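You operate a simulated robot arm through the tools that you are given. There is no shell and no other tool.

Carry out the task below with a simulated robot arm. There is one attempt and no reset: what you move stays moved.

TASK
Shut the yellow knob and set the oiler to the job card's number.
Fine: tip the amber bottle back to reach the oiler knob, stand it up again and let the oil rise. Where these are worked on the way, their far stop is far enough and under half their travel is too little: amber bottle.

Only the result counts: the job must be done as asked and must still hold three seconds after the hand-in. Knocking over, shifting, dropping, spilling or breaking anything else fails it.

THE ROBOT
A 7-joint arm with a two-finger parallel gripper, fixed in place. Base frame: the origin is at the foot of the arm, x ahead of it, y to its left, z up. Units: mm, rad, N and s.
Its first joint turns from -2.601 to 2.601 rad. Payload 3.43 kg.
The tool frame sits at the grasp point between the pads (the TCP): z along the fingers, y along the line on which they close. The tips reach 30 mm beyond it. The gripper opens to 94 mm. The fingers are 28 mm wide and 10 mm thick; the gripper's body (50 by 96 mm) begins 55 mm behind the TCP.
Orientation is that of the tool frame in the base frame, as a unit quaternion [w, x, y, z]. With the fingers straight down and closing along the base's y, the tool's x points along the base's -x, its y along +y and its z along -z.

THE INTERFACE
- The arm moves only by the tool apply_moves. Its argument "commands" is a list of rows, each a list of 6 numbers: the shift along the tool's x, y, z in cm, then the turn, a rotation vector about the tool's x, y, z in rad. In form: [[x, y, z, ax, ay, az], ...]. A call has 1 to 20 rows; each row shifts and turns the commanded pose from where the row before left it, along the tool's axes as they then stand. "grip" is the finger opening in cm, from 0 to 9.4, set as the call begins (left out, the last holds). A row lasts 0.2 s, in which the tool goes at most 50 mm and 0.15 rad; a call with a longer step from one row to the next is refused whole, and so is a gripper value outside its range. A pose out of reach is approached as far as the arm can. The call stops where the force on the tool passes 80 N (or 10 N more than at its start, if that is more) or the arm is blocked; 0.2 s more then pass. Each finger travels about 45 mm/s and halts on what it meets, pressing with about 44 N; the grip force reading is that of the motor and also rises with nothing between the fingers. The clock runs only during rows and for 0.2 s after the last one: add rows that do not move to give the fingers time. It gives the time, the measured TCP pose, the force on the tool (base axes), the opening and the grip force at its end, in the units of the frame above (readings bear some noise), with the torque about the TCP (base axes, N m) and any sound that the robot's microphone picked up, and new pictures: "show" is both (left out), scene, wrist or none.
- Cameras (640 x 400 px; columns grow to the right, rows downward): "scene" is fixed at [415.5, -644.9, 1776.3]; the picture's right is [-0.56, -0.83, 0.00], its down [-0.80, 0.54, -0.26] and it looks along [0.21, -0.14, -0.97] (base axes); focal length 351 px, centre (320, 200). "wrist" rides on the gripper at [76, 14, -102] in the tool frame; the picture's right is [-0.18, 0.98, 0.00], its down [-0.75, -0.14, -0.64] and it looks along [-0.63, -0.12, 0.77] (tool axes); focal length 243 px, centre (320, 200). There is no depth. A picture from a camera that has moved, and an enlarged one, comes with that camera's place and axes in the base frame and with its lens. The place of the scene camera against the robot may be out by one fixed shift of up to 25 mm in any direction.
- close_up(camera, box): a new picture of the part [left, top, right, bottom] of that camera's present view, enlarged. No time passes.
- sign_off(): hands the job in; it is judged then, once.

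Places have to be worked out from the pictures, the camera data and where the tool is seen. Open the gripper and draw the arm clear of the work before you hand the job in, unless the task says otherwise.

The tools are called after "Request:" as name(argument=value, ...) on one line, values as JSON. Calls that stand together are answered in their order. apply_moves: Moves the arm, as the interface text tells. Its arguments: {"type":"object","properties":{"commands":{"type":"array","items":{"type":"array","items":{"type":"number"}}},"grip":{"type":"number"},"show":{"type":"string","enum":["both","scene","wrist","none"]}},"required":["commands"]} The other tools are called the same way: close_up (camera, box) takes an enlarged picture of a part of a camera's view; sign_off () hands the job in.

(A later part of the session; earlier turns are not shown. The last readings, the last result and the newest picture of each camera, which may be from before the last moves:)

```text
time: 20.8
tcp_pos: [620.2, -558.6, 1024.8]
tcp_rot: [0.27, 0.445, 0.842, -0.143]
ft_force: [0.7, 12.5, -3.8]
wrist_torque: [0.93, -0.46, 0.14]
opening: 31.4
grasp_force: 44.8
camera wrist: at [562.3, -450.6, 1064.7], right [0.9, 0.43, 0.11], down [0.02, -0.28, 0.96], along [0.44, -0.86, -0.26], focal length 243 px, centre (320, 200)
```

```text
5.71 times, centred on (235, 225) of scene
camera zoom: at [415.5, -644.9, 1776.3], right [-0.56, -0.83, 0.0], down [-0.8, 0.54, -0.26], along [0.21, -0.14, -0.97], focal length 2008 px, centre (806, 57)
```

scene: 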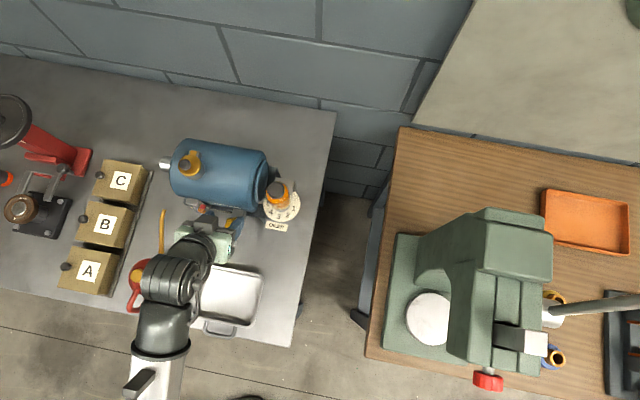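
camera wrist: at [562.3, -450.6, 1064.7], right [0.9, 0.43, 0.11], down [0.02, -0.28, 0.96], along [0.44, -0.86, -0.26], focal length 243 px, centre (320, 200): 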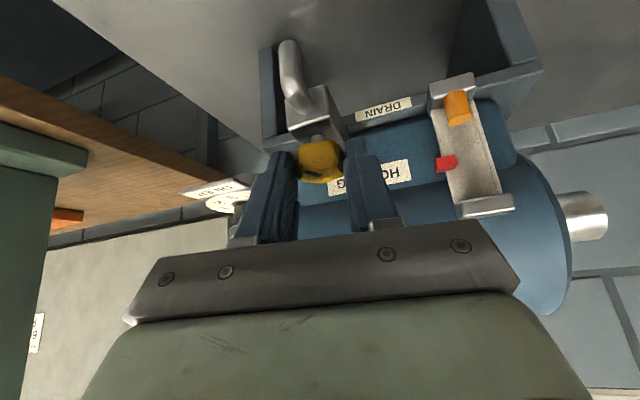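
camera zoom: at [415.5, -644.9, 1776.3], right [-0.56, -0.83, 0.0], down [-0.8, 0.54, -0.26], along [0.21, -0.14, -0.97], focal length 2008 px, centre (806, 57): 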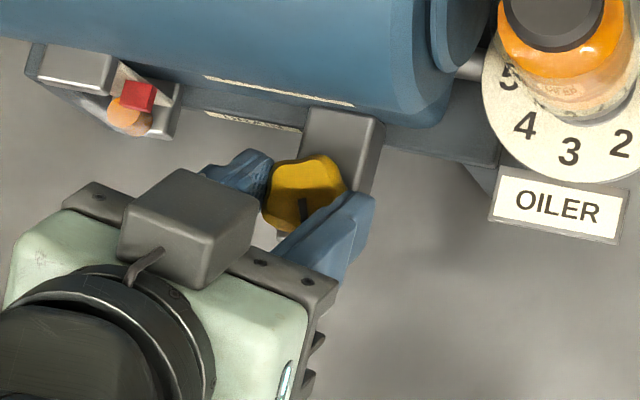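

Mark is now pointing nearly toward the pipe, still no stop. Continue 0.45 rad.

Request:
apply_moves(commands=[[0, 0.146, 0, 0.0583, 0, 0.0812], [0, 0.146, 0, 0.0583, 0, 0.0812], [0, 0.146, 0, 0.0583, 0, 0.0812], [0, 0.146, 0, 0.0583, 0, 0.0812], [0, 0.07, 0, 0.0291, 0, 0.0406], [0, 0, 0, 0, 0, 0]], show="wrist")

Request:
close_up(camera="wrist", box=[220, 60, 420, 220])

Request:
close_up(camera="scene", box=[190, 190, 280, 260])

```text
time: 22.2
tcp_pos: [625.8, -555.2, 1025.4]
tcp_rot: [0.232, 0.62, 0.722, -0.201]
ft_force: [8.8, 2.9, -4.4]
wrist_torque: [0.65, -0.3, 0.4]
opening: 31.3
grasp_force: 44.9
camera wrist: at [621.5, -434.0, 1064.8], right [0.99, 0.0, 0.11], down [-0.1, -0.26, 0.96], along [0.03, -0.97, -0.25], focal length 243 px, centre (320, 200)
```

wrist: 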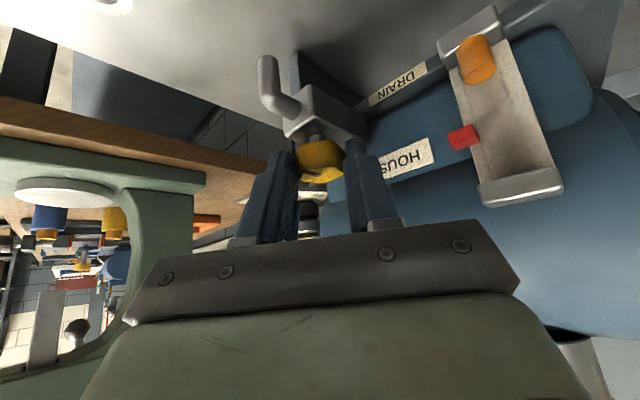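

```text
2.50 times, centred on (320, 140) of wrist
camera zoom: at [621.5, -434.0, 1064.8], right [0.99, 0.0, 0.11], down [-0.1, -0.26, 0.96], along [0.03, -0.97, -0.25], focal length 606 px, centre (320, 350)
```

zoom: 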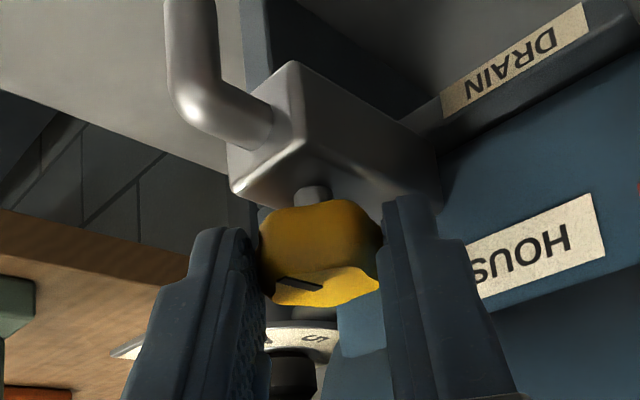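

```text
5.71 times, centred on (235, 225) of scene
camera zoom: at [415.5, -644.9, 1776.3], right [-0.56, -0.83, 0.0], down [-0.8, 0.54, -0.26], along [0.21, -0.14, -0.97], focal length 2008 px, centre (806, 57)
```

zoom: 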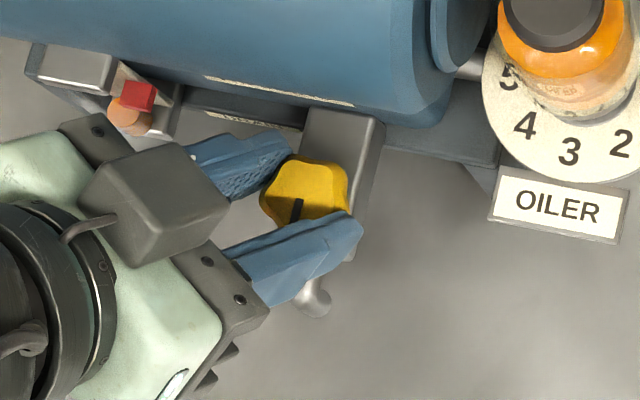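

The mark seems to have followed to about 105° in the picture. I zoom in to measure the mark angle before regrasping.

Request:
close_up(camera="scene", box=[222, 208, 254, 228])

Request:
close_up(camera="wrist", box=[280, 130, 360, 190])

```text
16.00 times, centred on (238, 218) of scene
camera zoom: at [415.5, -644.9, 1776.3], right [-0.56, -0.83, 0.0], down [-0.8, 0.54, -0.26], along [0.21, -0.14, -0.97], focal length 5623 px, centre (1632, -88)
```

zoom: 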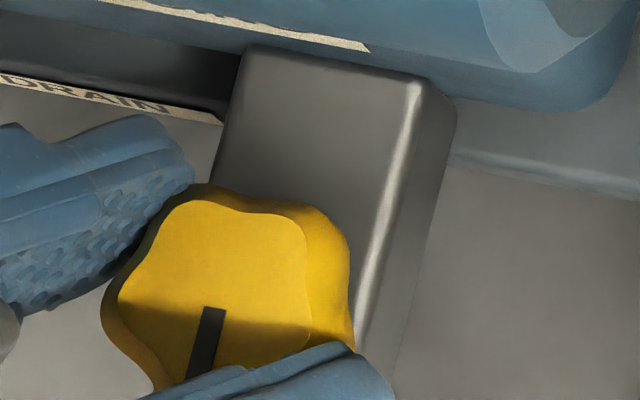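

```text
6.67 times, centred on (320, 160) of wrist
camera zoom: at [621.5, -434.0, 1064.8], right [0.99, 0.0, 0.11], down [-0.1, -0.26, 0.96], along [0.03, -0.97, -0.25], focal length 1618 px, centre (320, 467)
```

zoom: 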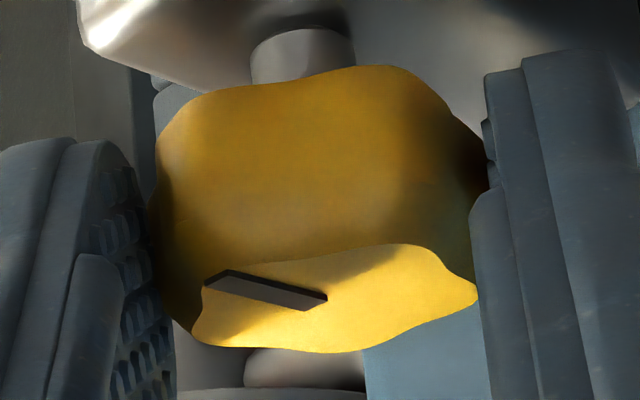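

The mark has turned ~95° in total and now lines up with the pipe; no end stop felt yet. I regrasp once more: open, swing back ~1 rad, check.

Request:
apply_moves(commands=[[0, 0, 0, 0, 0, 0], [0, 0, 0, 0, 0, 0], [0, -0.212, 0, -0.0845, 0, -0.1177], [0, -0.212, 0, -0.0845, 0, -0.1177], [0, -0.212, 0, -0.0845, 0, -0.1177], [0, -0.212, 0, -0.0845, 0, -0.1177], [0, -0.212, 0, -0.0845, 0, -0.1177], [0, -0.212, 0, -0.0845, 0, -0.1177], [0, -0.212, 0, -0.0845, 0, -0.1177], [0, 0, 0, 0, 0, 0]], grip=4.6, show="wrist")

Request:
close_up(camera="wrist", box=[220, 60, 420, 220])

Request:
close_up(camera="scene", box=[222, 208, 254, 228])

```text
time: 24.4
tcp_pos: [613.3, -565.6, 1025.2]
tcp_rot: [0.3, 0.191, 0.933, -0.062]
ft_force: [0.1, -0.9, 1.0]
wrist_torque: [0.02, -0.01, -0.01]
opening: 45.9
grasp_force: 0.1
camera wrist: at [506.6, -504.4, 1064.8], right [0.52, 0.84, 0.11], down [0.16, -0.22, 0.96], along [0.84, -0.49, -0.26], focal length 243 px, centre (320, 200)
```

wrist: 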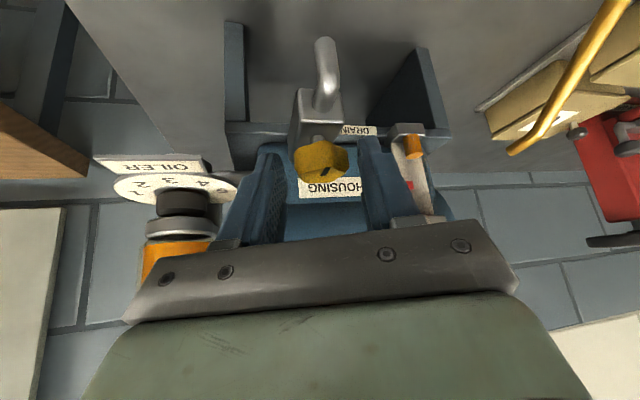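

```text
2.50 times, centred on (320, 140) of wrist
camera zoom: at [506.6, -504.4, 1064.8], right [0.52, 0.84, 0.11], down [0.16, -0.22, 0.96], along [0.84, -0.49, -0.26], focal length 606 px, centre (320, 350)
```

zoom: 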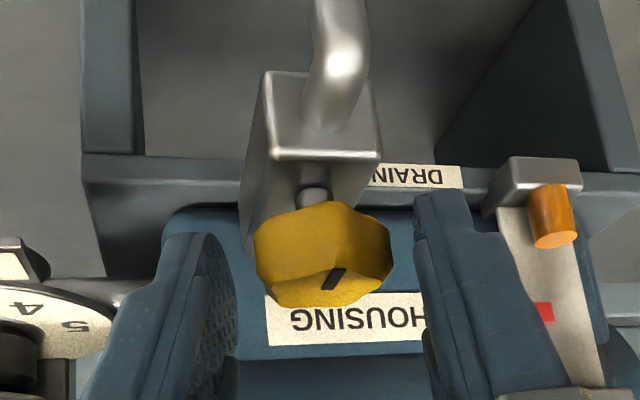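

```text
16.00 times, centred on (238, 218) of scene
camera zoom: at [415.5, -644.9, 1776.3], right [-0.56, -0.83, 0.0], down [-0.8, 0.54, -0.26], along [0.21, -0.14, -0.97], focal length 5623 px, centre (1632, -88)
```

zoom: 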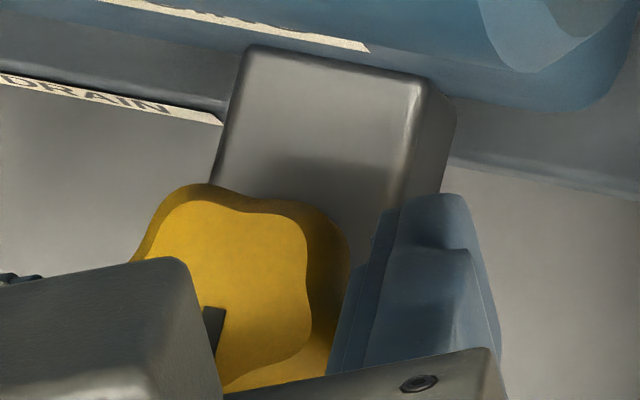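

Knob is reasonably centred between the fingers. Close again with a slight −y shift and then relieve and turn clockwise 0.5 rad.

Request:
apply_moves(commands=[[0, -0.1, 0, 0, 0, 0], [0, 0, 0, 0, 0, 0], [0, 0, 0, 0, 0, 0], [0, 0, 0, 0, 0, 0]], grip=2.4, show="none")

Request:
apply_moves(commands=[[0, 0.1, 0, 0, 0, 0], [0, 0.146, 0, 0.0583, 0, 0.0812], [0, 0.146, 0, 0.0583, 0, 0.0812], [0, 0.146, 0, 0.0583, 0, 0.0812], [0, 0.146, 0, 0.0583, 0, 0.0812], [0, 0, 0, 0, 0, 0]], show="wrist")

Request:
close_up(camera="wrist", box=[220, 60, 420, 220])

Request:
close_up(camera="scene", box=[222, 208, 254, 228])

```text
time: 25.4
tcp_pos: [613.1, -564.6, 1026.1]
tcp_rot: [0.299, 0.192, 0.933, -0.061]
ft_force: [7.1, 16.6, -7.7]
wrist_torque: [0.12, -0.41, 0.28]
opening: 31.7
grasp_force: 44.9
```

```text
time: 26.8
tcp_pos: [615.4, -559.3, 1025.3]
tcp_rot: [0.283, 0.373, 0.875, -0.121]
ft_force: [2.3, 2.0, 0.3]
wrist_torque: [0.4, -0.27, 0.55]
opening: 31.6
grasp_force: 45.4
camera wrist: at [542.5, -461.8, 1065.4], right [0.81, 0.57, 0.11], down [0.06, -0.27, 0.96], along [0.58, -0.78, -0.25], focal length 243 px, centre (320, 200)
```

wrist: 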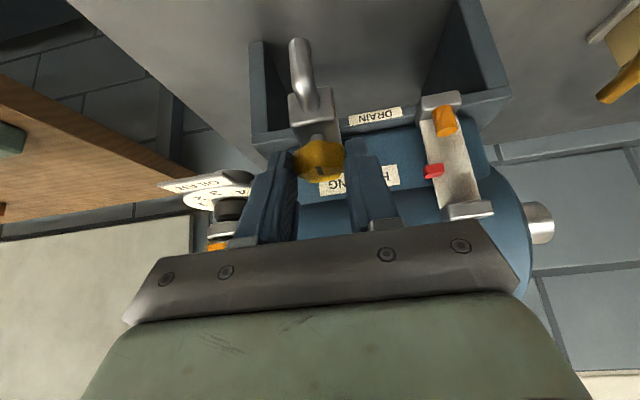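

```text
2.50 times, centred on (320, 140) of wrist
camera zoom: at [542.5, -461.8, 1065.4], right [0.81, 0.57, 0.11], down [0.06, -0.27, 0.96], along [0.58, -0.78, -0.25], focal length 606 px, centre (320, 350)
```

zoom: 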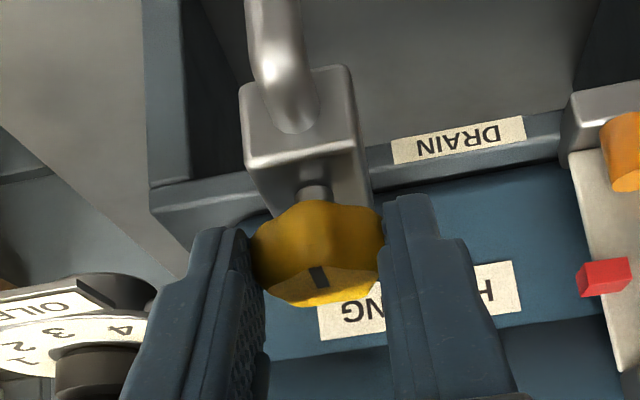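

```text
16.00 times, centred on (238, 218) of scene
camera zoom: at [415.5, -644.9, 1776.3], right [-0.56, -0.83, 0.0], down [-0.8, 0.54, -0.26], along [0.21, -0.14, -0.97], focal length 5623 px, centre (1632, -88)
```

zoom: 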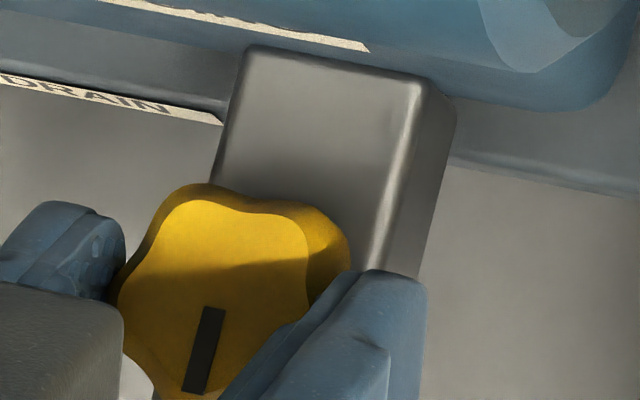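

The hand turned 0.4 rad but the mark stayed aligned with the pipe: the knob is against its clockwise stop and the pads slipped. I open, back out along the tool axis and inspect the knob.

Request:
apply_moves(commands=[[0, 0, 0, 0, 0, 0], [0, 0, 0, 0, 0, 0], [-0.5, 0, -2, 0, 0, 0], [-0.5, 0, -3, 0, 0, 0], [0, 0, -4, 0, 0, 0], [0, 0, 0, 0, 0, 0]], grip=5.0, show="both")

Request:
close_up(camera="wrist", box=[240, 20, 440, 160])

Request:
close_up(camera="scene", box=[215, 205, 255, 235])

```text
time: 28.2
tcp_pos: [584.8, -526.3, 1104.5]
tcp_rot: [0.281, 0.373, 0.876, -0.12]
ft_force: [-0.4, 0.1, -0.5]
wrist_torque: [0.04, -0.01, 0.03]
opening: 50.2
grasp_force: 0.1
camera wrist: at [510.4, -428.6, 1144.2], right [0.81, 0.57, 0.11], down [0.06, -0.27, 0.96], along [0.58, -0.77, -0.26], focal length 243 px, centre (320, 200)
```

scene: 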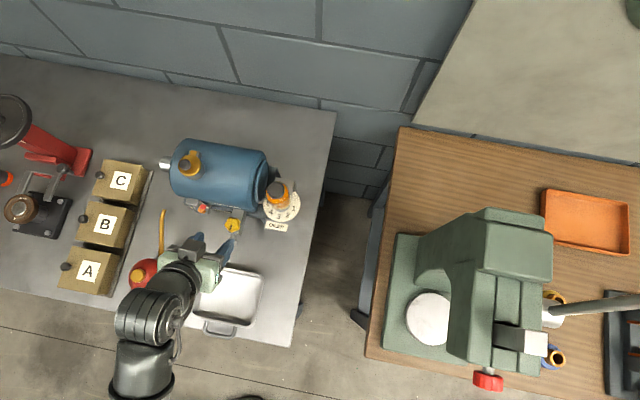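
wrist: 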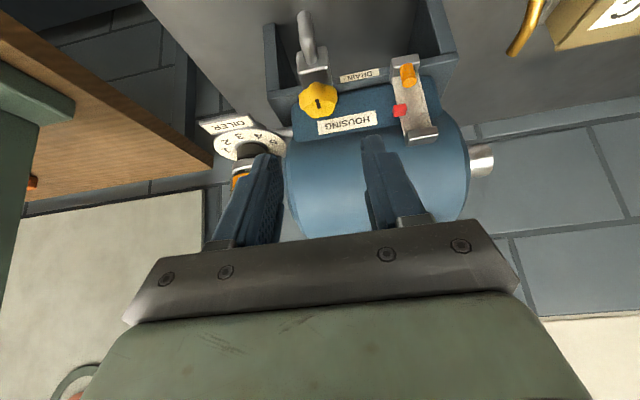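

```text
2.86 times, centred on (340, 90) of wrist
camera zoom: at [510.4, -428.6, 1144.2], right [0.81, 0.57, 0.11], down [0.06, -0.27, 0.96], along [0.58, -0.77, -0.26], focal length 693 px, centre (263, 514)
```

zoom: 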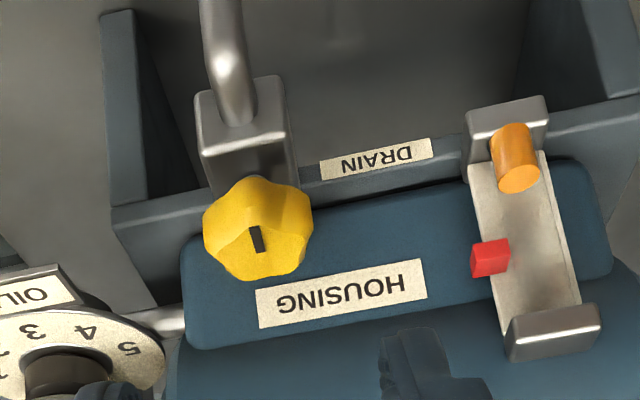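

```text
13.33 times, centred on (235, 220) of scene
camera zoom: at [415.5, -644.9, 1776.3], right [-0.56, -0.83, 0.0], down [-0.8, 0.54, -0.26], along [0.21, -0.14, -0.97], focal length 4686 px, centre (1453, -67)
```

zoom: 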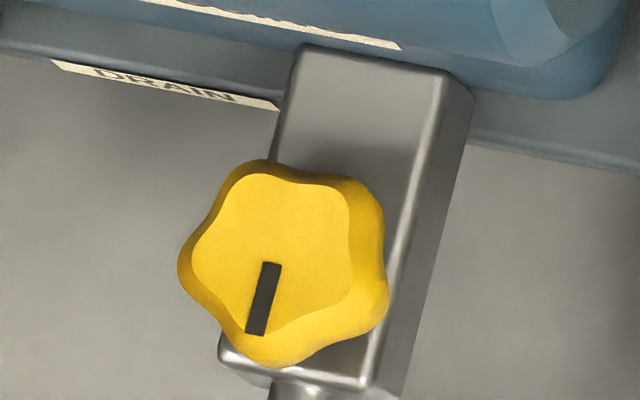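

The drain knob rests against its stop with the mark in line with the valve body. Next I open the fingers wide and slide right to look at the oiler from the front.

Request:
apply_moves(commands=[[0, -3.1, 0, 0, 0, 0], [0, -3.1, 0, 0, 0, 0], [0, -3.0, 0, 0, 0, 0], [0, 0, 0, 0, 0, 0]], grip=9.4, show="wrist")

Request:
close_up(camera="wrist", box=[260, 100, 400, 220])

Request:
close_up(camera="scene", box=[245, 165, 315, 240])

```text
time: 29.2
tcp_pos: [518.8, -590.1, 1102.5]
tcp_rot: [0.281, 0.373, 0.876, -0.12]
ft_force: [0.5, 0.1, -0.3]
wrist_torque: [0.02, -0.03, 0.03]
opening: 94.2
grasp_force: 0.0
camera wrist: at [444.2, -493.1, 1143.2], right [0.81, 0.57, 0.1], down [0.07, -0.27, 0.96], along [0.58, -0.77, -0.26], focal length 243 px, centre (320, 200)
```

wrist: 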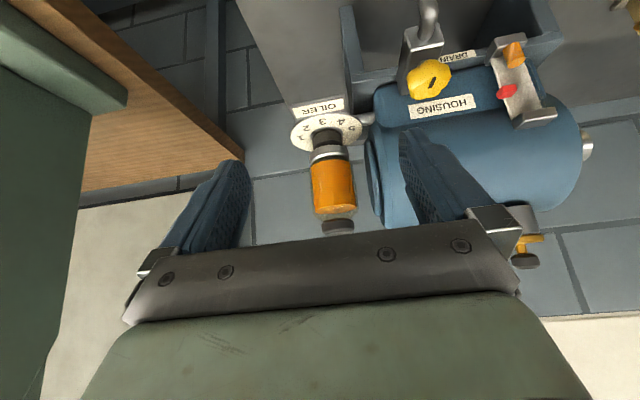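

```text
3.33 times, centred on (330, 160) of wrist
camera zoom: at [444.2, -493.1, 1143.2], right [0.81, 0.57, 0.1], down [0.07, -0.27, 0.96], along [0.58, -0.77, -0.26], focal length 809 px, centre (287, 333)
```

zoom: 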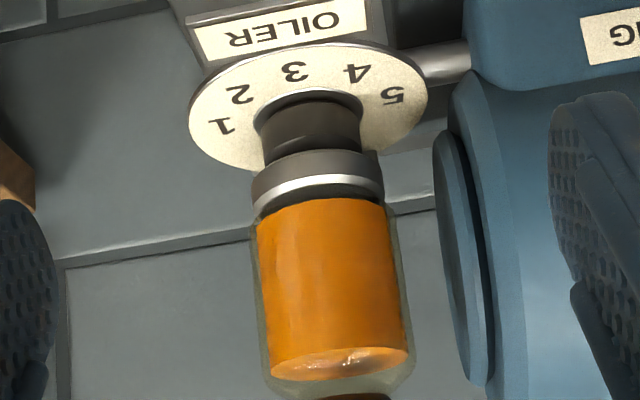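

```text
5.33 times, centred on (280, 202) of scene
camera zoom: at [415.5, -644.9, 1776.3], right [-0.56, -0.83, 0.0], down [-0.8, 0.54, -0.26], along [0.21, -0.14, -0.97], focal length 1874 px, centre (533, 187)
```

zoom: 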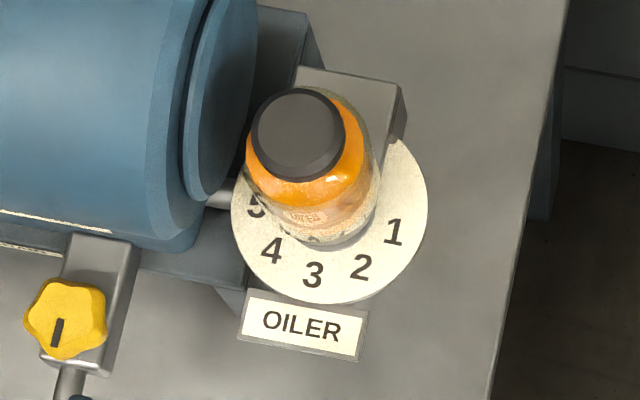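

The oiler stack is clear: dial (z≈997), dark knob (≈36 mm dia, up to ≈1025), collar, amber bottle (47 mm dia) and cap (top ≈1112), with a hinge block behind. Before touching it I go back to the right side to re-read the job card number without the handwheel in the way.

Request:
apply_moves(commands=[[0, 0, -2, 0, 0.15, 0], [0, 0, -2, 0, 0.15, 0], [0, 0, -2, 0, 0.15, 0], [0, 0, -1, 0, 0.15, 0], [0, 0, -1, 0, 0, -0.134], [0, 0, 0, 0, 0, -0.134], [0, 0, 0, 0, 0, -0.134], [0, 0, 0, 0, 0, -0.134], [0, 0, 0, 0, 0, -0.134], [0, 0, 0, 0, 0, -0.134], [0, -4.3, 0, 0, 0, 0], [0, -4.3, 0, 0, 0, 0], [0, -4.3, 0, 0, 0, 0], [0, -4.3, 0, 0, 0, 0], [0, -4.3, 0, 0, 0, 0], [0, -4.3, 0, 0, 0, 0], [0, -4.3, 0, 0, 0, 0], [0, 0, 0, 0, 0, 0]], show="both")

Request:
close_up(camera="wrist", box=[540, 280, 640, 400])

```text
time: 30.3
tcp_pos: [503.5, -574.6, 1168.8]
tcp_rot: [0.023, 0.382, 0.924, -0.014]
ft_force: [-0.8, -6.9, -7.4]
wrist_torque: [0.28, -0.38, 0.33]
opening: 93.7
grasp_force: 0.1
out of reach, approached as far as the arm can: row 5
stopped in row 5: the force on the tool passed its limit at 107 N (the readings are from after the stop); the commanded pose is now the measured one
camera wrist: at [455.7, -507.2, 1267.5], right [0.83, 0.56, 0.0], down [0.41, -0.61, 0.68], along [0.39, -0.56, -0.73], focal length 243 px, centre (320, 200)
```

scene: 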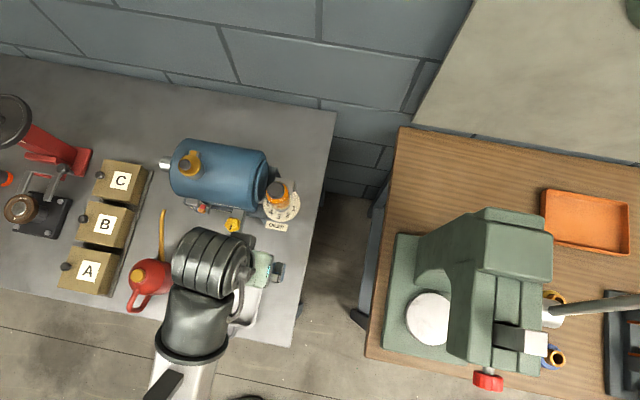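
wrist: 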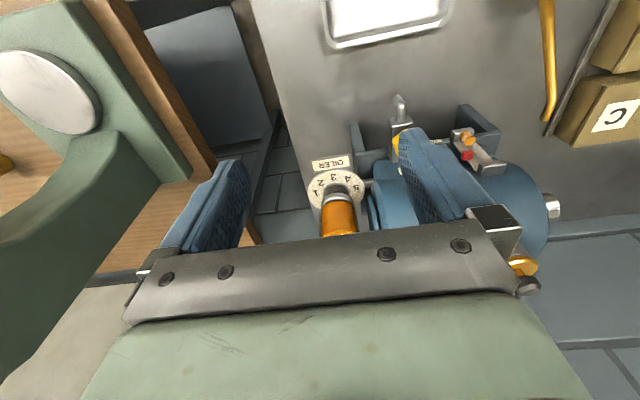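

```text
3.33 times, centred on (590, 340) of wrist
camera zoom: at [455.7, -507.2, 1267.5], right [0.83, 0.56, 0.0], down [0.41, -0.61, 0.68], along [0.39, -0.56, -0.73], focal length 809 px, centre (-580, -267)
```

zoom: 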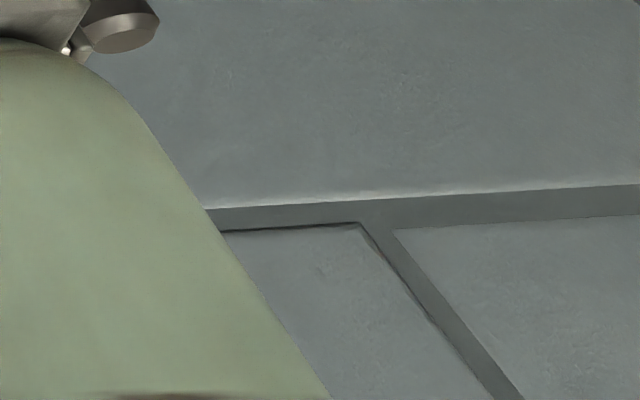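

That stop came from the arm's height limit here (z≈1170). I lower 2 cm, then continue the yaw and the sideways move at about z=1150.

Request:
apply_moves(commands=[[0, 0, 1, 0, 0, 0], [0, 0, 1, 0, 0, 0], [0, 0, 0, 0, 0, -0.134], [0, 0, 0, 0, 0, -0.134], [0, 0, 0, 0, 0, -0.134], [0, 0, 0, 0, 0, -0.134], [0, 0, 0, 0, 0, -0.134], [0, 0, 0, 0, 0, -0.11], [0, -4, 0, 0, 0, 0], [0, -4, 0, 0, 0, 0], [0, -4, 0, 0, 0, 0], [0, -4, 0, 0, 0, 0], [0, -4, 0, 0, 0, 0], [0, -4, 0, 0, 0, 0], [0, -4, 0, 0, 0, 0], [0, 0, 0, 0, 0, 0]], show="both")

Request:
close_up(camera="wrist", box=[540, 280, 640, 400])

```text
time: 33.7
tcp_pos: [502.7, -854.5, 1161.9]
tcp_rot: [0.016, 0.003, 1.0, -0.021]
ft_force: [0.3, -1.0, 0.9]
wrist_torque: [0.04, 0.03, -0.01]
opening: 93.8
grasp_force: 0.0
camera wrist: at [423.3, -836.0, 1261.6], right [0.19, 0.98, -0.03], down [0.73, -0.12, 0.67], along [0.65, -0.15, -0.74], focal length 243 px, centre (320, 200)
```

scene: 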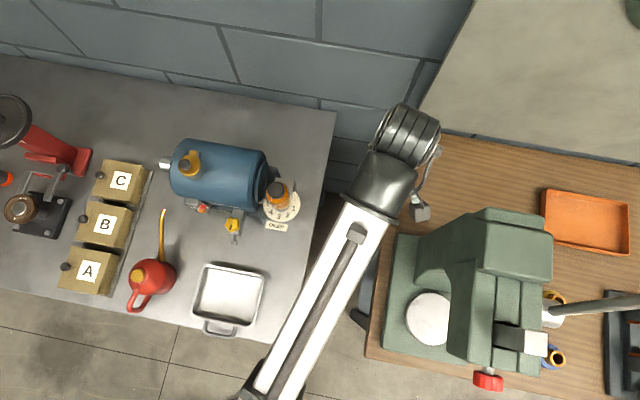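
wrist: 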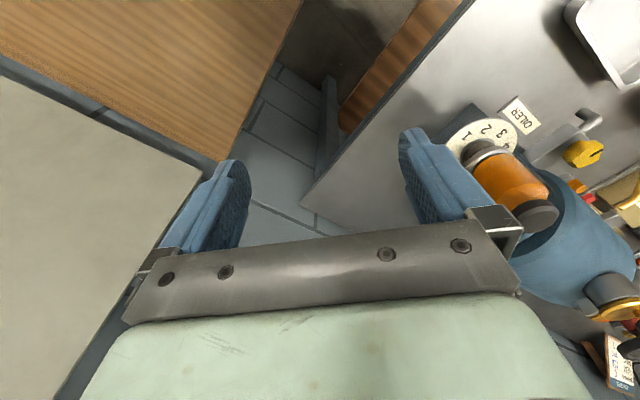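

```text
3.33 times, centred on (590, 340) of wrist
camera zoom: at [423.3, -836.0, 1261.6], right [0.19, 0.98, -0.03], down [0.73, -0.12, 0.67], along [0.65, -0.15, -0.74], focal length 809 px, centre (-580, -267)
```

zoom: 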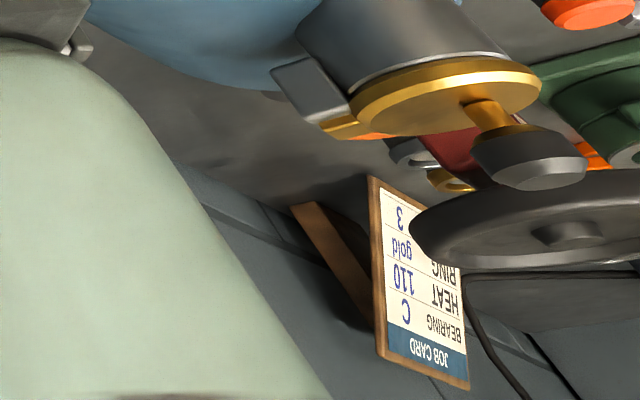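

Now the number is uncovered; zoom in on it.

Request:
close_up(camera="wrist", box=[604, 334, 628, 374])

Request:
close_up(camera="wrist", box=[440, 90, 640, 220])

Request:
close_up(camera="wrist", box=[440, 100, 560, 240])

```text
10.00 times, centred on (616, 354) of wrist
camera zoom: at [423.3, -836.0, 1261.6], right [0.19, 0.98, -0.03], down [0.73, -0.12, 0.67], along [0.65, -0.15, -0.74], focal length 2426 px, centre (-2640, -1340)
```

zoom: 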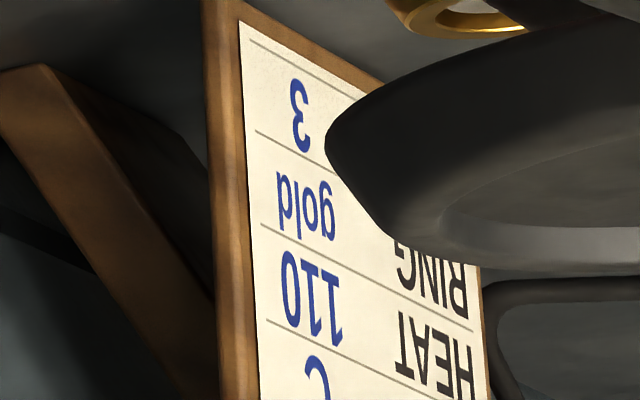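

```text
3.08 times, centred on (540, 155) of wrist
camera zoom: at [423.3, -836.0, 1261.6], right [0.19, 0.98, -0.03], down [0.73, -0.12, 0.67], along [0.65, -0.15, -0.74], focal length 746 px, centre (-357, 338)
```

zoom: 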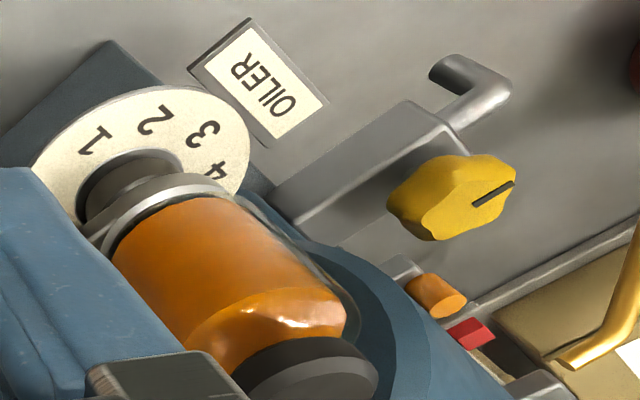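

```text
2.86 times, centred on (500, 170) of wrist
camera zoom: at [423.3, -836.0, 1261.6], right [0.19, 0.98, -0.03], down [0.73, -0.12, 0.67], along [0.65, -0.15, -0.74], focal length 693 px, centre (-194, 286)
```

zoom: 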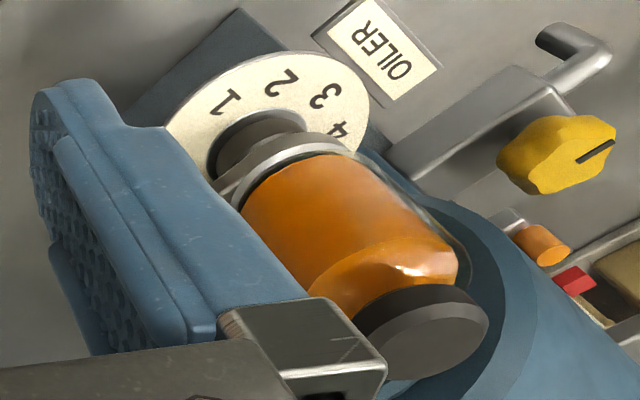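

The card clearly says OILER 3. Now the bottle: there's barely 8 mm between it and the motor end, so I will push it back from the front with closed fingers. I return to the front side, close the fingers and tilt the hand 30° (fingers pointing down and back).

Request:
apply_moves(commands=[[0, 0, 1.2, 0, 0, 0], [0, 4.3, 0, 0, 0, 0], [0, 4.3, 0, 0, 0, 0], [0, 4.3, 0, 0, 0, 0], [0, 4.3, 0, 0, 0, 0], [0, 4.3, 0, 0, 0, 0], [0, 0, 0, 0, 0, 0.131], [0, 0, 0, 0, 0, 0.131], [0, 0, 0, 0, 0, 0.131], [0, 0, 0, 0, 0, 0.131], [0, 0, 0, 0, 0, 0.131], [0, 0, 0, 0, 0, 0.131], [0, 0, 0, 0, -0.13, 0], [0, 0, 0, 0, -0.13, 0], [0, 0, 0, 0, -0.13, 0], [0, 0, 0, 0, -0.13, 0], [0, 0, 0, 0, 0, 0]], grip=0, show="both")

```text
time: 37.3
tcp_pos: [502.4, -641.3, 1139.1]
tcp_rot: [0.26, 0.369, 0.886, -0.111]
ft_force: [-0.7, -0.1, -0.1]
wrist_torque: [0.02, 0.02, 0.0]
opening: 0.0
grasp_force: 33.3
camera wrist: at [429.9, -546.1, 1184.4], right [0.81, 0.58, 0.09], down [0.1, -0.3, 0.95], along [0.58, -0.76, -0.3], focal length 243 px, centre (320, 200)
```

scene: 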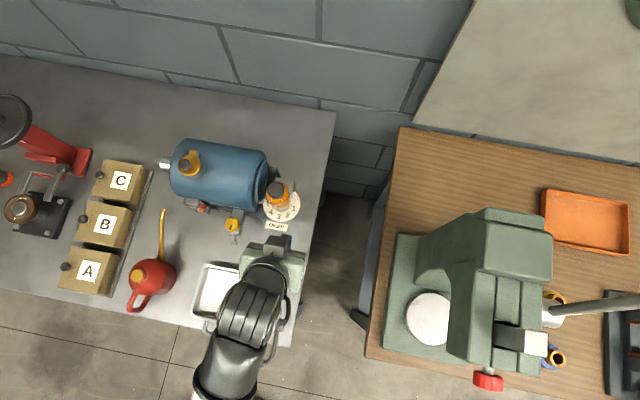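
wrist: 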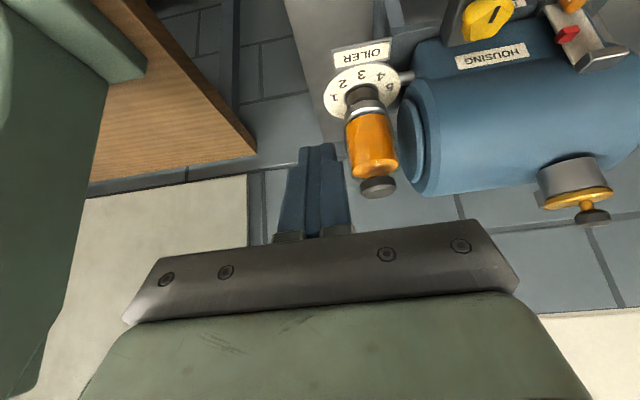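

Good view of the whole oiler and the gap to the motor; zoom in for geometry.

Request:
close_up(camera="wrist", box=[280, 40, 460, 210])

Request:
close_up(camera="scene", box=[235, 160, 325, 250])

```text
2.35 times, centred on (370, 125) of wrist
camera zoom: at [429.9, -546.1, 1184.4], right [0.81, 0.58, 0.09], down [0.1, -0.3, 0.95], along [0.58, -0.76, -0.3], focal length 571 px, centre (202, 376)
```

zoom: 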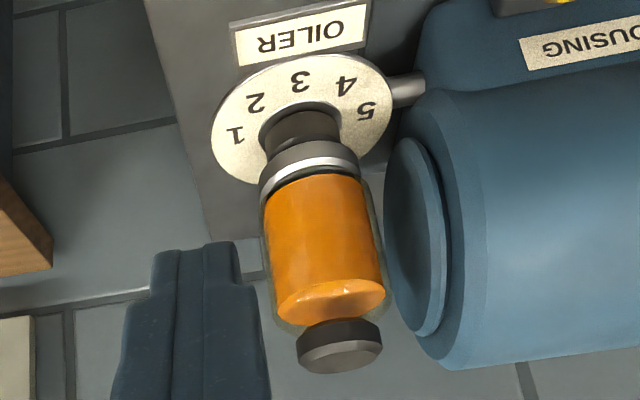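

```text
4.44 times, centred on (280, 205) of scene
camera zoom: at [415.5, -644.9, 1776.3], right [-0.56, -0.83, 0.0], down [-0.8, 0.54, -0.26], along [0.21, -0.14, -0.97], focal length 1562 px, centre (498, 178)
```

zoom: 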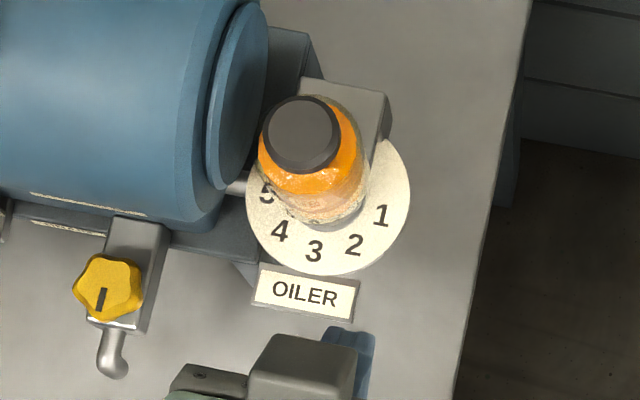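

The fingers need to go ~44 mm left (+y tool), lower and closer: target tip about 25 mm in front of the bottle at z≈1080.

Request:
apply_moves(commands=[[-0.2, 2.2, 0.5, 0, 0, 0], [-0.55, 1.1, 2.2, 0, 0, 0], [-0.6, 1.14, 2.2, 0, 0, 0], [0, 0, 0, 0, 0, 0]], show="both")

Request:
close_up(camera="wrist", box=[240, 60, 420, 230])

Request:
close_up(camera="scene", box=[235, 160, 325, 250])

```text
time: 38.3
tcp_pos: [561.1, -636.1, 1103.4]
tcp_rot: [0.259, 0.369, 0.886, -0.111]
ft_force: [-0.1, -0.8, -0.5]
wrist_torque: [0.01, 0.06, 0.02]
opening: 0.1
grasp_force: 32.9
camera wrist: at [488.5, -541.4, 1149.4], right [0.81, 0.58, 0.09], down [0.1, -0.3, 0.95], along [0.58, -0.76, -0.3], focal length 243 px, centre (320, 200)
```

scene: 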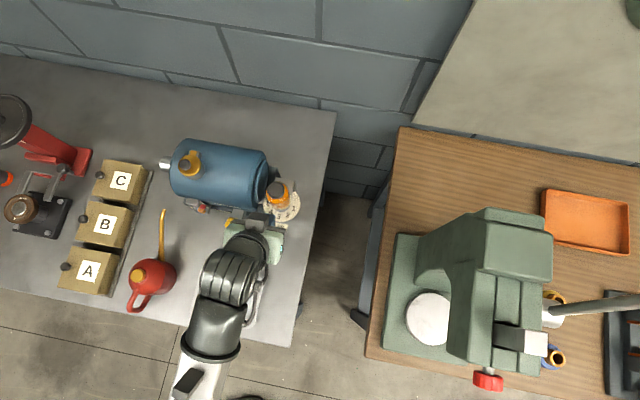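
wrist: 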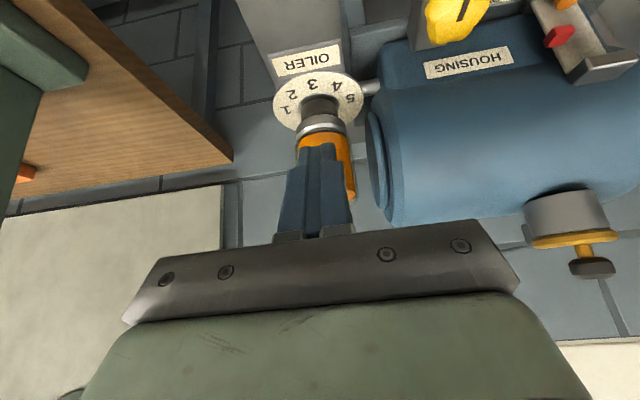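

```text
2.35 times, centred on (330, 145) of wrist
camera zoom: at [488.5, -541.4, 1149.4], right [0.81, 0.58, 0.09], down [0.1, -0.3, 0.95], along [0.58, -0.76, -0.3], focal length 571 px, centre (296, 329)
```

zoom: 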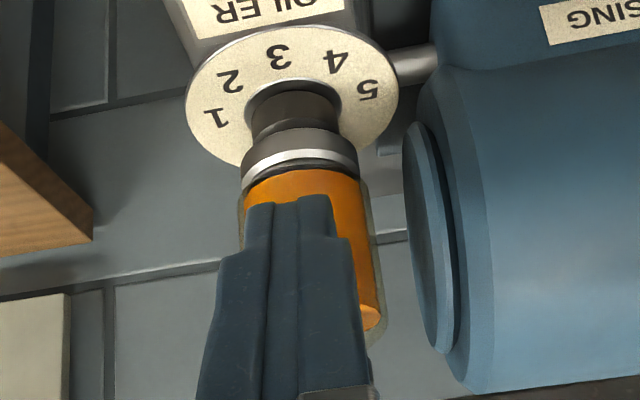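

```text
4.44 times, centred on (280, 205) of scene
camera zoom: at [415.5, -644.9, 1776.3], right [-0.56, -0.83, 0.0], down [-0.8, 0.54, -0.26], along [0.21, -0.14, -0.97], focal length 1562 px, centre (498, 178)
```

zoom: 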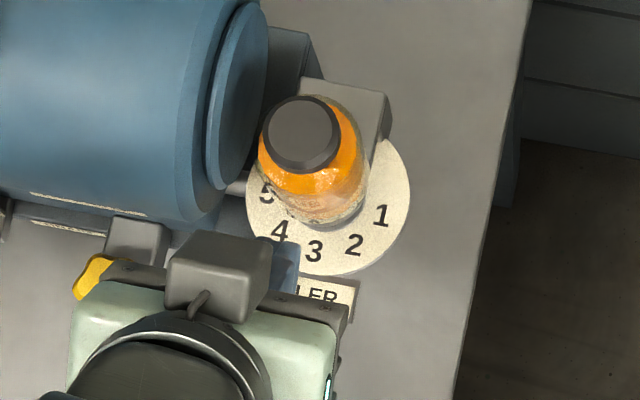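

Fingers are aligned in front of the bottle. I push horizontally backward 3 cm in small steps and look.

Request:
apply_moves(commands=[[-0.59, 0, 0.38, 0, 0, 0], [-0.59, 0, 0.38, 0, 0, 0], [-0.59, 0, 0.38, 0, 0, 0], [-0.59, 0, 0.38, 0, 0, 0], [0, 0, 0, 0, 0, 0]], show="wrist")

Request:
close_up(camera="scene", box=[235, 160, 325, 250])

Request:
close_up(camera="wrist", box=[240, 60, 420, 230])

```text
time: 39.5
tcp_pos: [582.0, -656.9, 1105.1]
tcp_rot: [0.258, 0.37, 0.885, -0.111]
ft_force: [-1.2, 1.3, 2.1]
wrist_torque: [-0.01, 0.01, 0.0]
opening: 0.2
grasp_force: 32.9
camera wrist: at [507.8, -561.9, 1150.8], right [0.81, 0.58, 0.09], down [0.1, -0.3, 0.95], along [0.58, -0.76, -0.3], focal length 243 px, centre (320, 200)
```

wrist: 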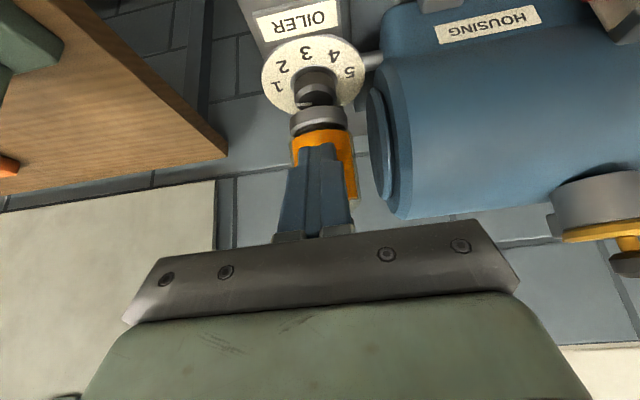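

```text
4.44 times, centred on (280, 205) of scene
camera zoom: at [415.5, -644.9, 1776.3], right [-0.56, -0.83, 0.0], down [-0.8, 0.54, -0.26], along [0.21, -0.14, -0.97], focal length 1562 px, centre (498, 178)
```

zoom: 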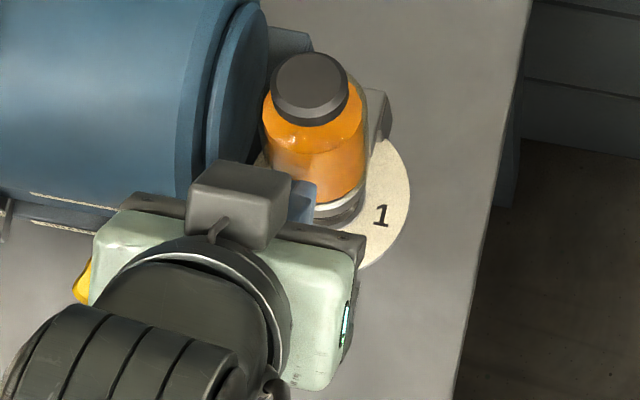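

```text
2.35 times, centred on (330, 145) of wrist
camera zoom: at [507.8, -561.9, 1150.8], right [0.81, 0.58, 0.09], down [0.1, -0.3, 0.95], along [0.58, -0.76, -0.3], focal length 571 px, centre (296, 329)
```

zoom: 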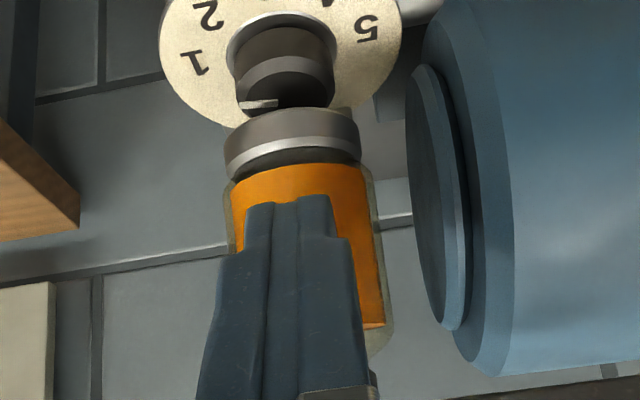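

The bottle tips back easily (≈2 N) and the knob with a light pointer appears beneath. I continue pushing back 4 cm.

Request:
apply_moves(commands=[[-0.59, 0, 0.38, 0, 0, 0], [-0.59, 0, 0.38, 0, 0, 0], [-0.59, 0, 0.38, 0, 0, 0], [-0.59, 0, 0.38, 0, 0, 0], [-0.59, 0, 0.38, 0, 0, 0], [-0.59, 0, 0.38, 0, 0, 0], [0, 0, 0, 0, 0, 0]], show="wrist")

Request:
close_up(camera="scene", box=[235, 160, 325, 250])

Request:
close_up(camera="wrist", box=[220, 20, 420, 220])

```text
time: 40.6
tcp_pos: [602.1, -676.8, 1114.0]
tcp_rot: [0.266, 0.368, 0.883, -0.115]
ft_force: [-7.9, 9.0, 30.9]
wrist_torque: [-0.47, -0.44, -0.02]
opening: 0.0
grasp_force: 33.2
stopped in row 5: the force on the tool passed its limit at 85 N (the readings are from after the stop); the commanded pose is now the measured one
camera wrist: at [528.1, -582.3, 1158.4], right [0.81, 0.58, 0.1], down [0.09, -0.29, 0.95], along [0.58, -0.76, -0.29], focal length 243 px, centre (320, 200)
```

wrist: 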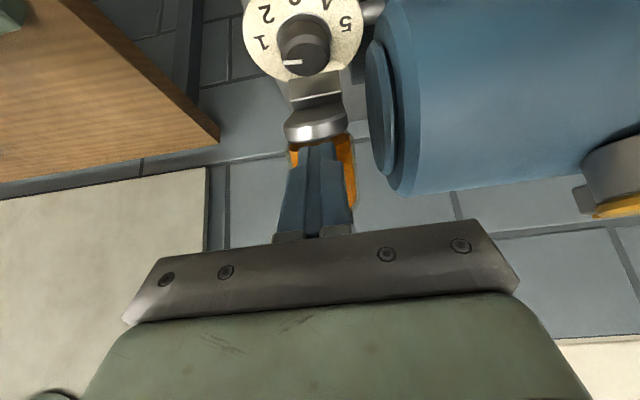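

```text
4.44 times, centred on (280, 205) of scene
camera zoom: at [415.5, -644.9, 1776.3], right [-0.56, -0.83, 0.0], down [-0.8, 0.54, -0.26], along [0.21, -0.14, -0.97], focal length 1562 px, centre (498, 178)
```

zoom: 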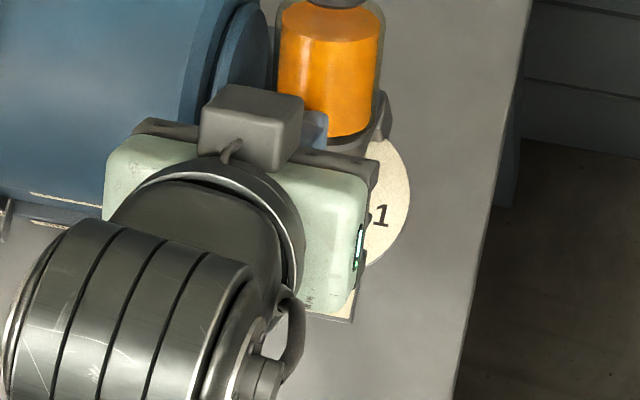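

```text
2.00 times, centred on (320, 120) of wrist
camera zoom: at [528.1, -582.3, 1158.4], right [0.81, 0.58, 0.1], down [0.09, -0.29, 0.95], along [0.58, -0.76, -0.29], focal length 485 px, centre (320, 360)
```

zoom: 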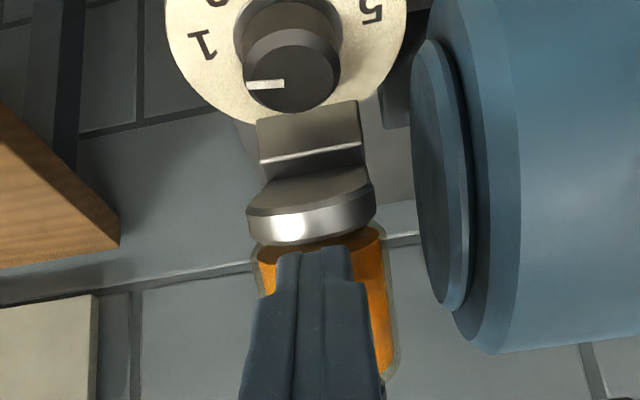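

The push ended on resistance with upward reaction, likely the bottle's far stop. I take a wider scene view before doing anything else.

Request:
close_up(camera="scene", box=[220, 110, 340, 240])

Request:
close_up(camera="wrist", box=[260, 20, 380, 120])

```text
3.08 times, centred on (280, 175) of scene
camera zoom: at [415.5, -644.9, 1776.3], right [-0.56, -0.83, 0.0], down [-0.8, 0.54, -0.26], along [0.21, -0.14, -0.97], focal length 1081 px, centre (443, 277)
```

zoom: 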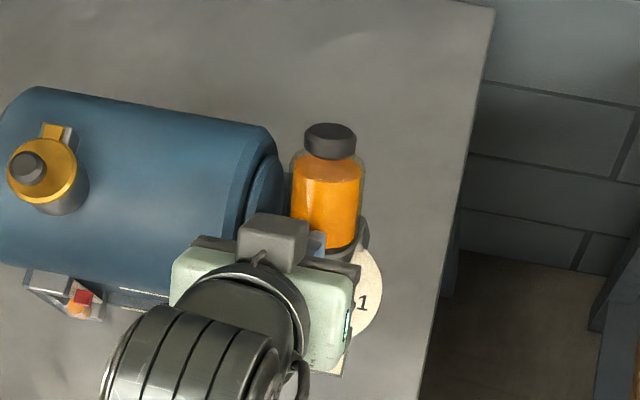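

```text
4.00 times, centred on (320, 70) of wrist
camera zoom: at [528.1, -582.3, 1158.4], right [0.81, 0.58, 0.1], down [0.09, -0.29, 0.95], along [0.58, -0.76, -0.29], focal length 970 px, centre (320, 720)
```

zoom: 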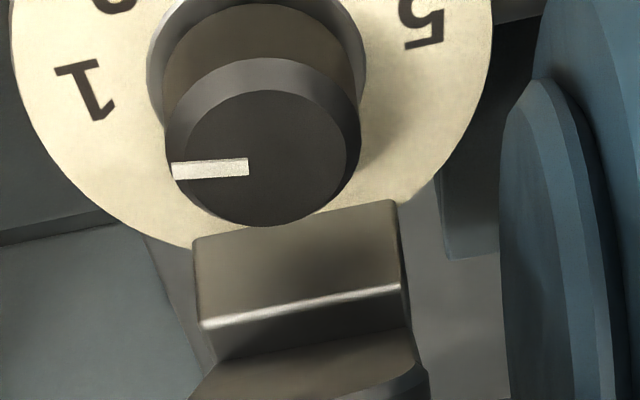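

The bottle lies ~65–70° back against its stop, and the knob's white pointer shows "1" (direction ≈225°, numbers spaced 45°, so 3 means 90° clockwise). I lift the fingers off and back away to the front to see whether the bottle stays tipped.

Request:
apply_moves(commands=[[-0.5, 0, -0.8, 0, 0, 0], [-0.5, 0, -0.8, 0, 0, 0], [0.6, 0, -1.5, 0, 0, 0], [1.5, 0, -2, 0, 0, 0], [2.5, 0, -1.6, 0, 0, 0], [2.5, 0, -1.6, 0, 0, 0], [0, 0, 0, 0, 0, 0]], show="both")

Request:
close_up(camera="scene", box=[230, 120, 330, 240])

Request:
close_up(camera="wrist", box=[240, 60, 420, 220])

```text
time: 42.2
tcp_pos: [535.1, -610.3, 1146.5]
tcp_rot: [0.264, 0.369, 0.884, -0.113]
ft_force: [-0.3, -0.6, -0.2]
wrist_torque: [-0.02, 0.02, -0.01]
opening: 0.0
grasp_force: 32.9
camera wrist: at [461.6, -515.2, 1191.4], right [0.81, 0.58, 0.1], down [0.1, -0.29, 0.95], along [0.58, -0.76, -0.29], focal length 243 px, centre (320, 200)
```

scene: 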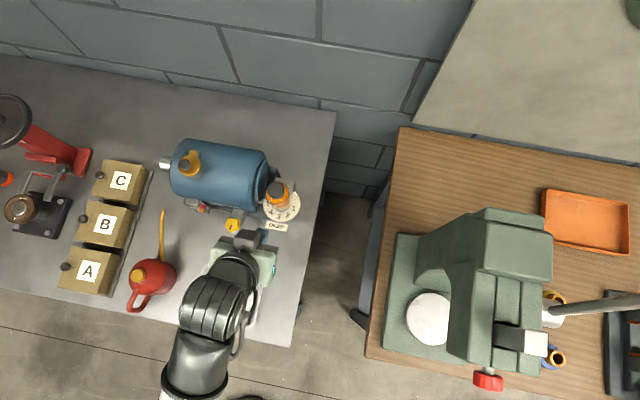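
wrist: 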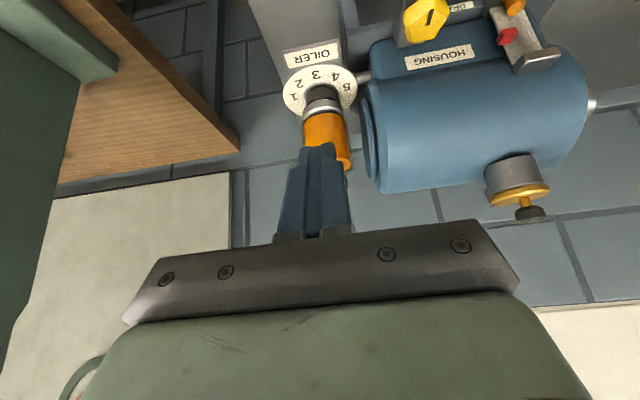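

```text
3.33 times, centred on (280, 180) of scene
camera zoom: at [415.5, -644.9, 1776.3], right [-0.56, -0.83, 0.0], down [-0.8, 0.54, -0.26], along [0.21, -0.14, -0.97], focal length 1171 px, centre (453, 267)
```

zoom: 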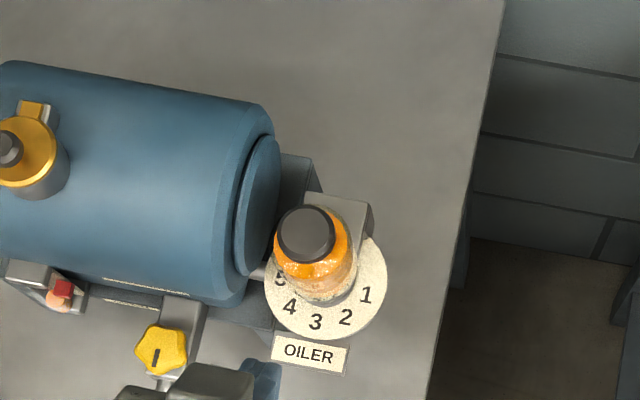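

```text
2.50 times, centred on (330, 140) of wrist
camera zoom: at [461.6, -515.2, 1191.4], right [0.81, 0.58, 0.1], down [0.1, -0.29, 0.95], along [0.58, -0.76, -0.29], focal length 606 px, centre (295, 350)
```

zoom: 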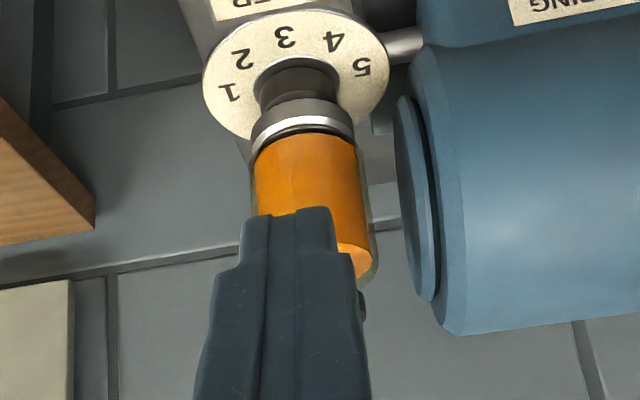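

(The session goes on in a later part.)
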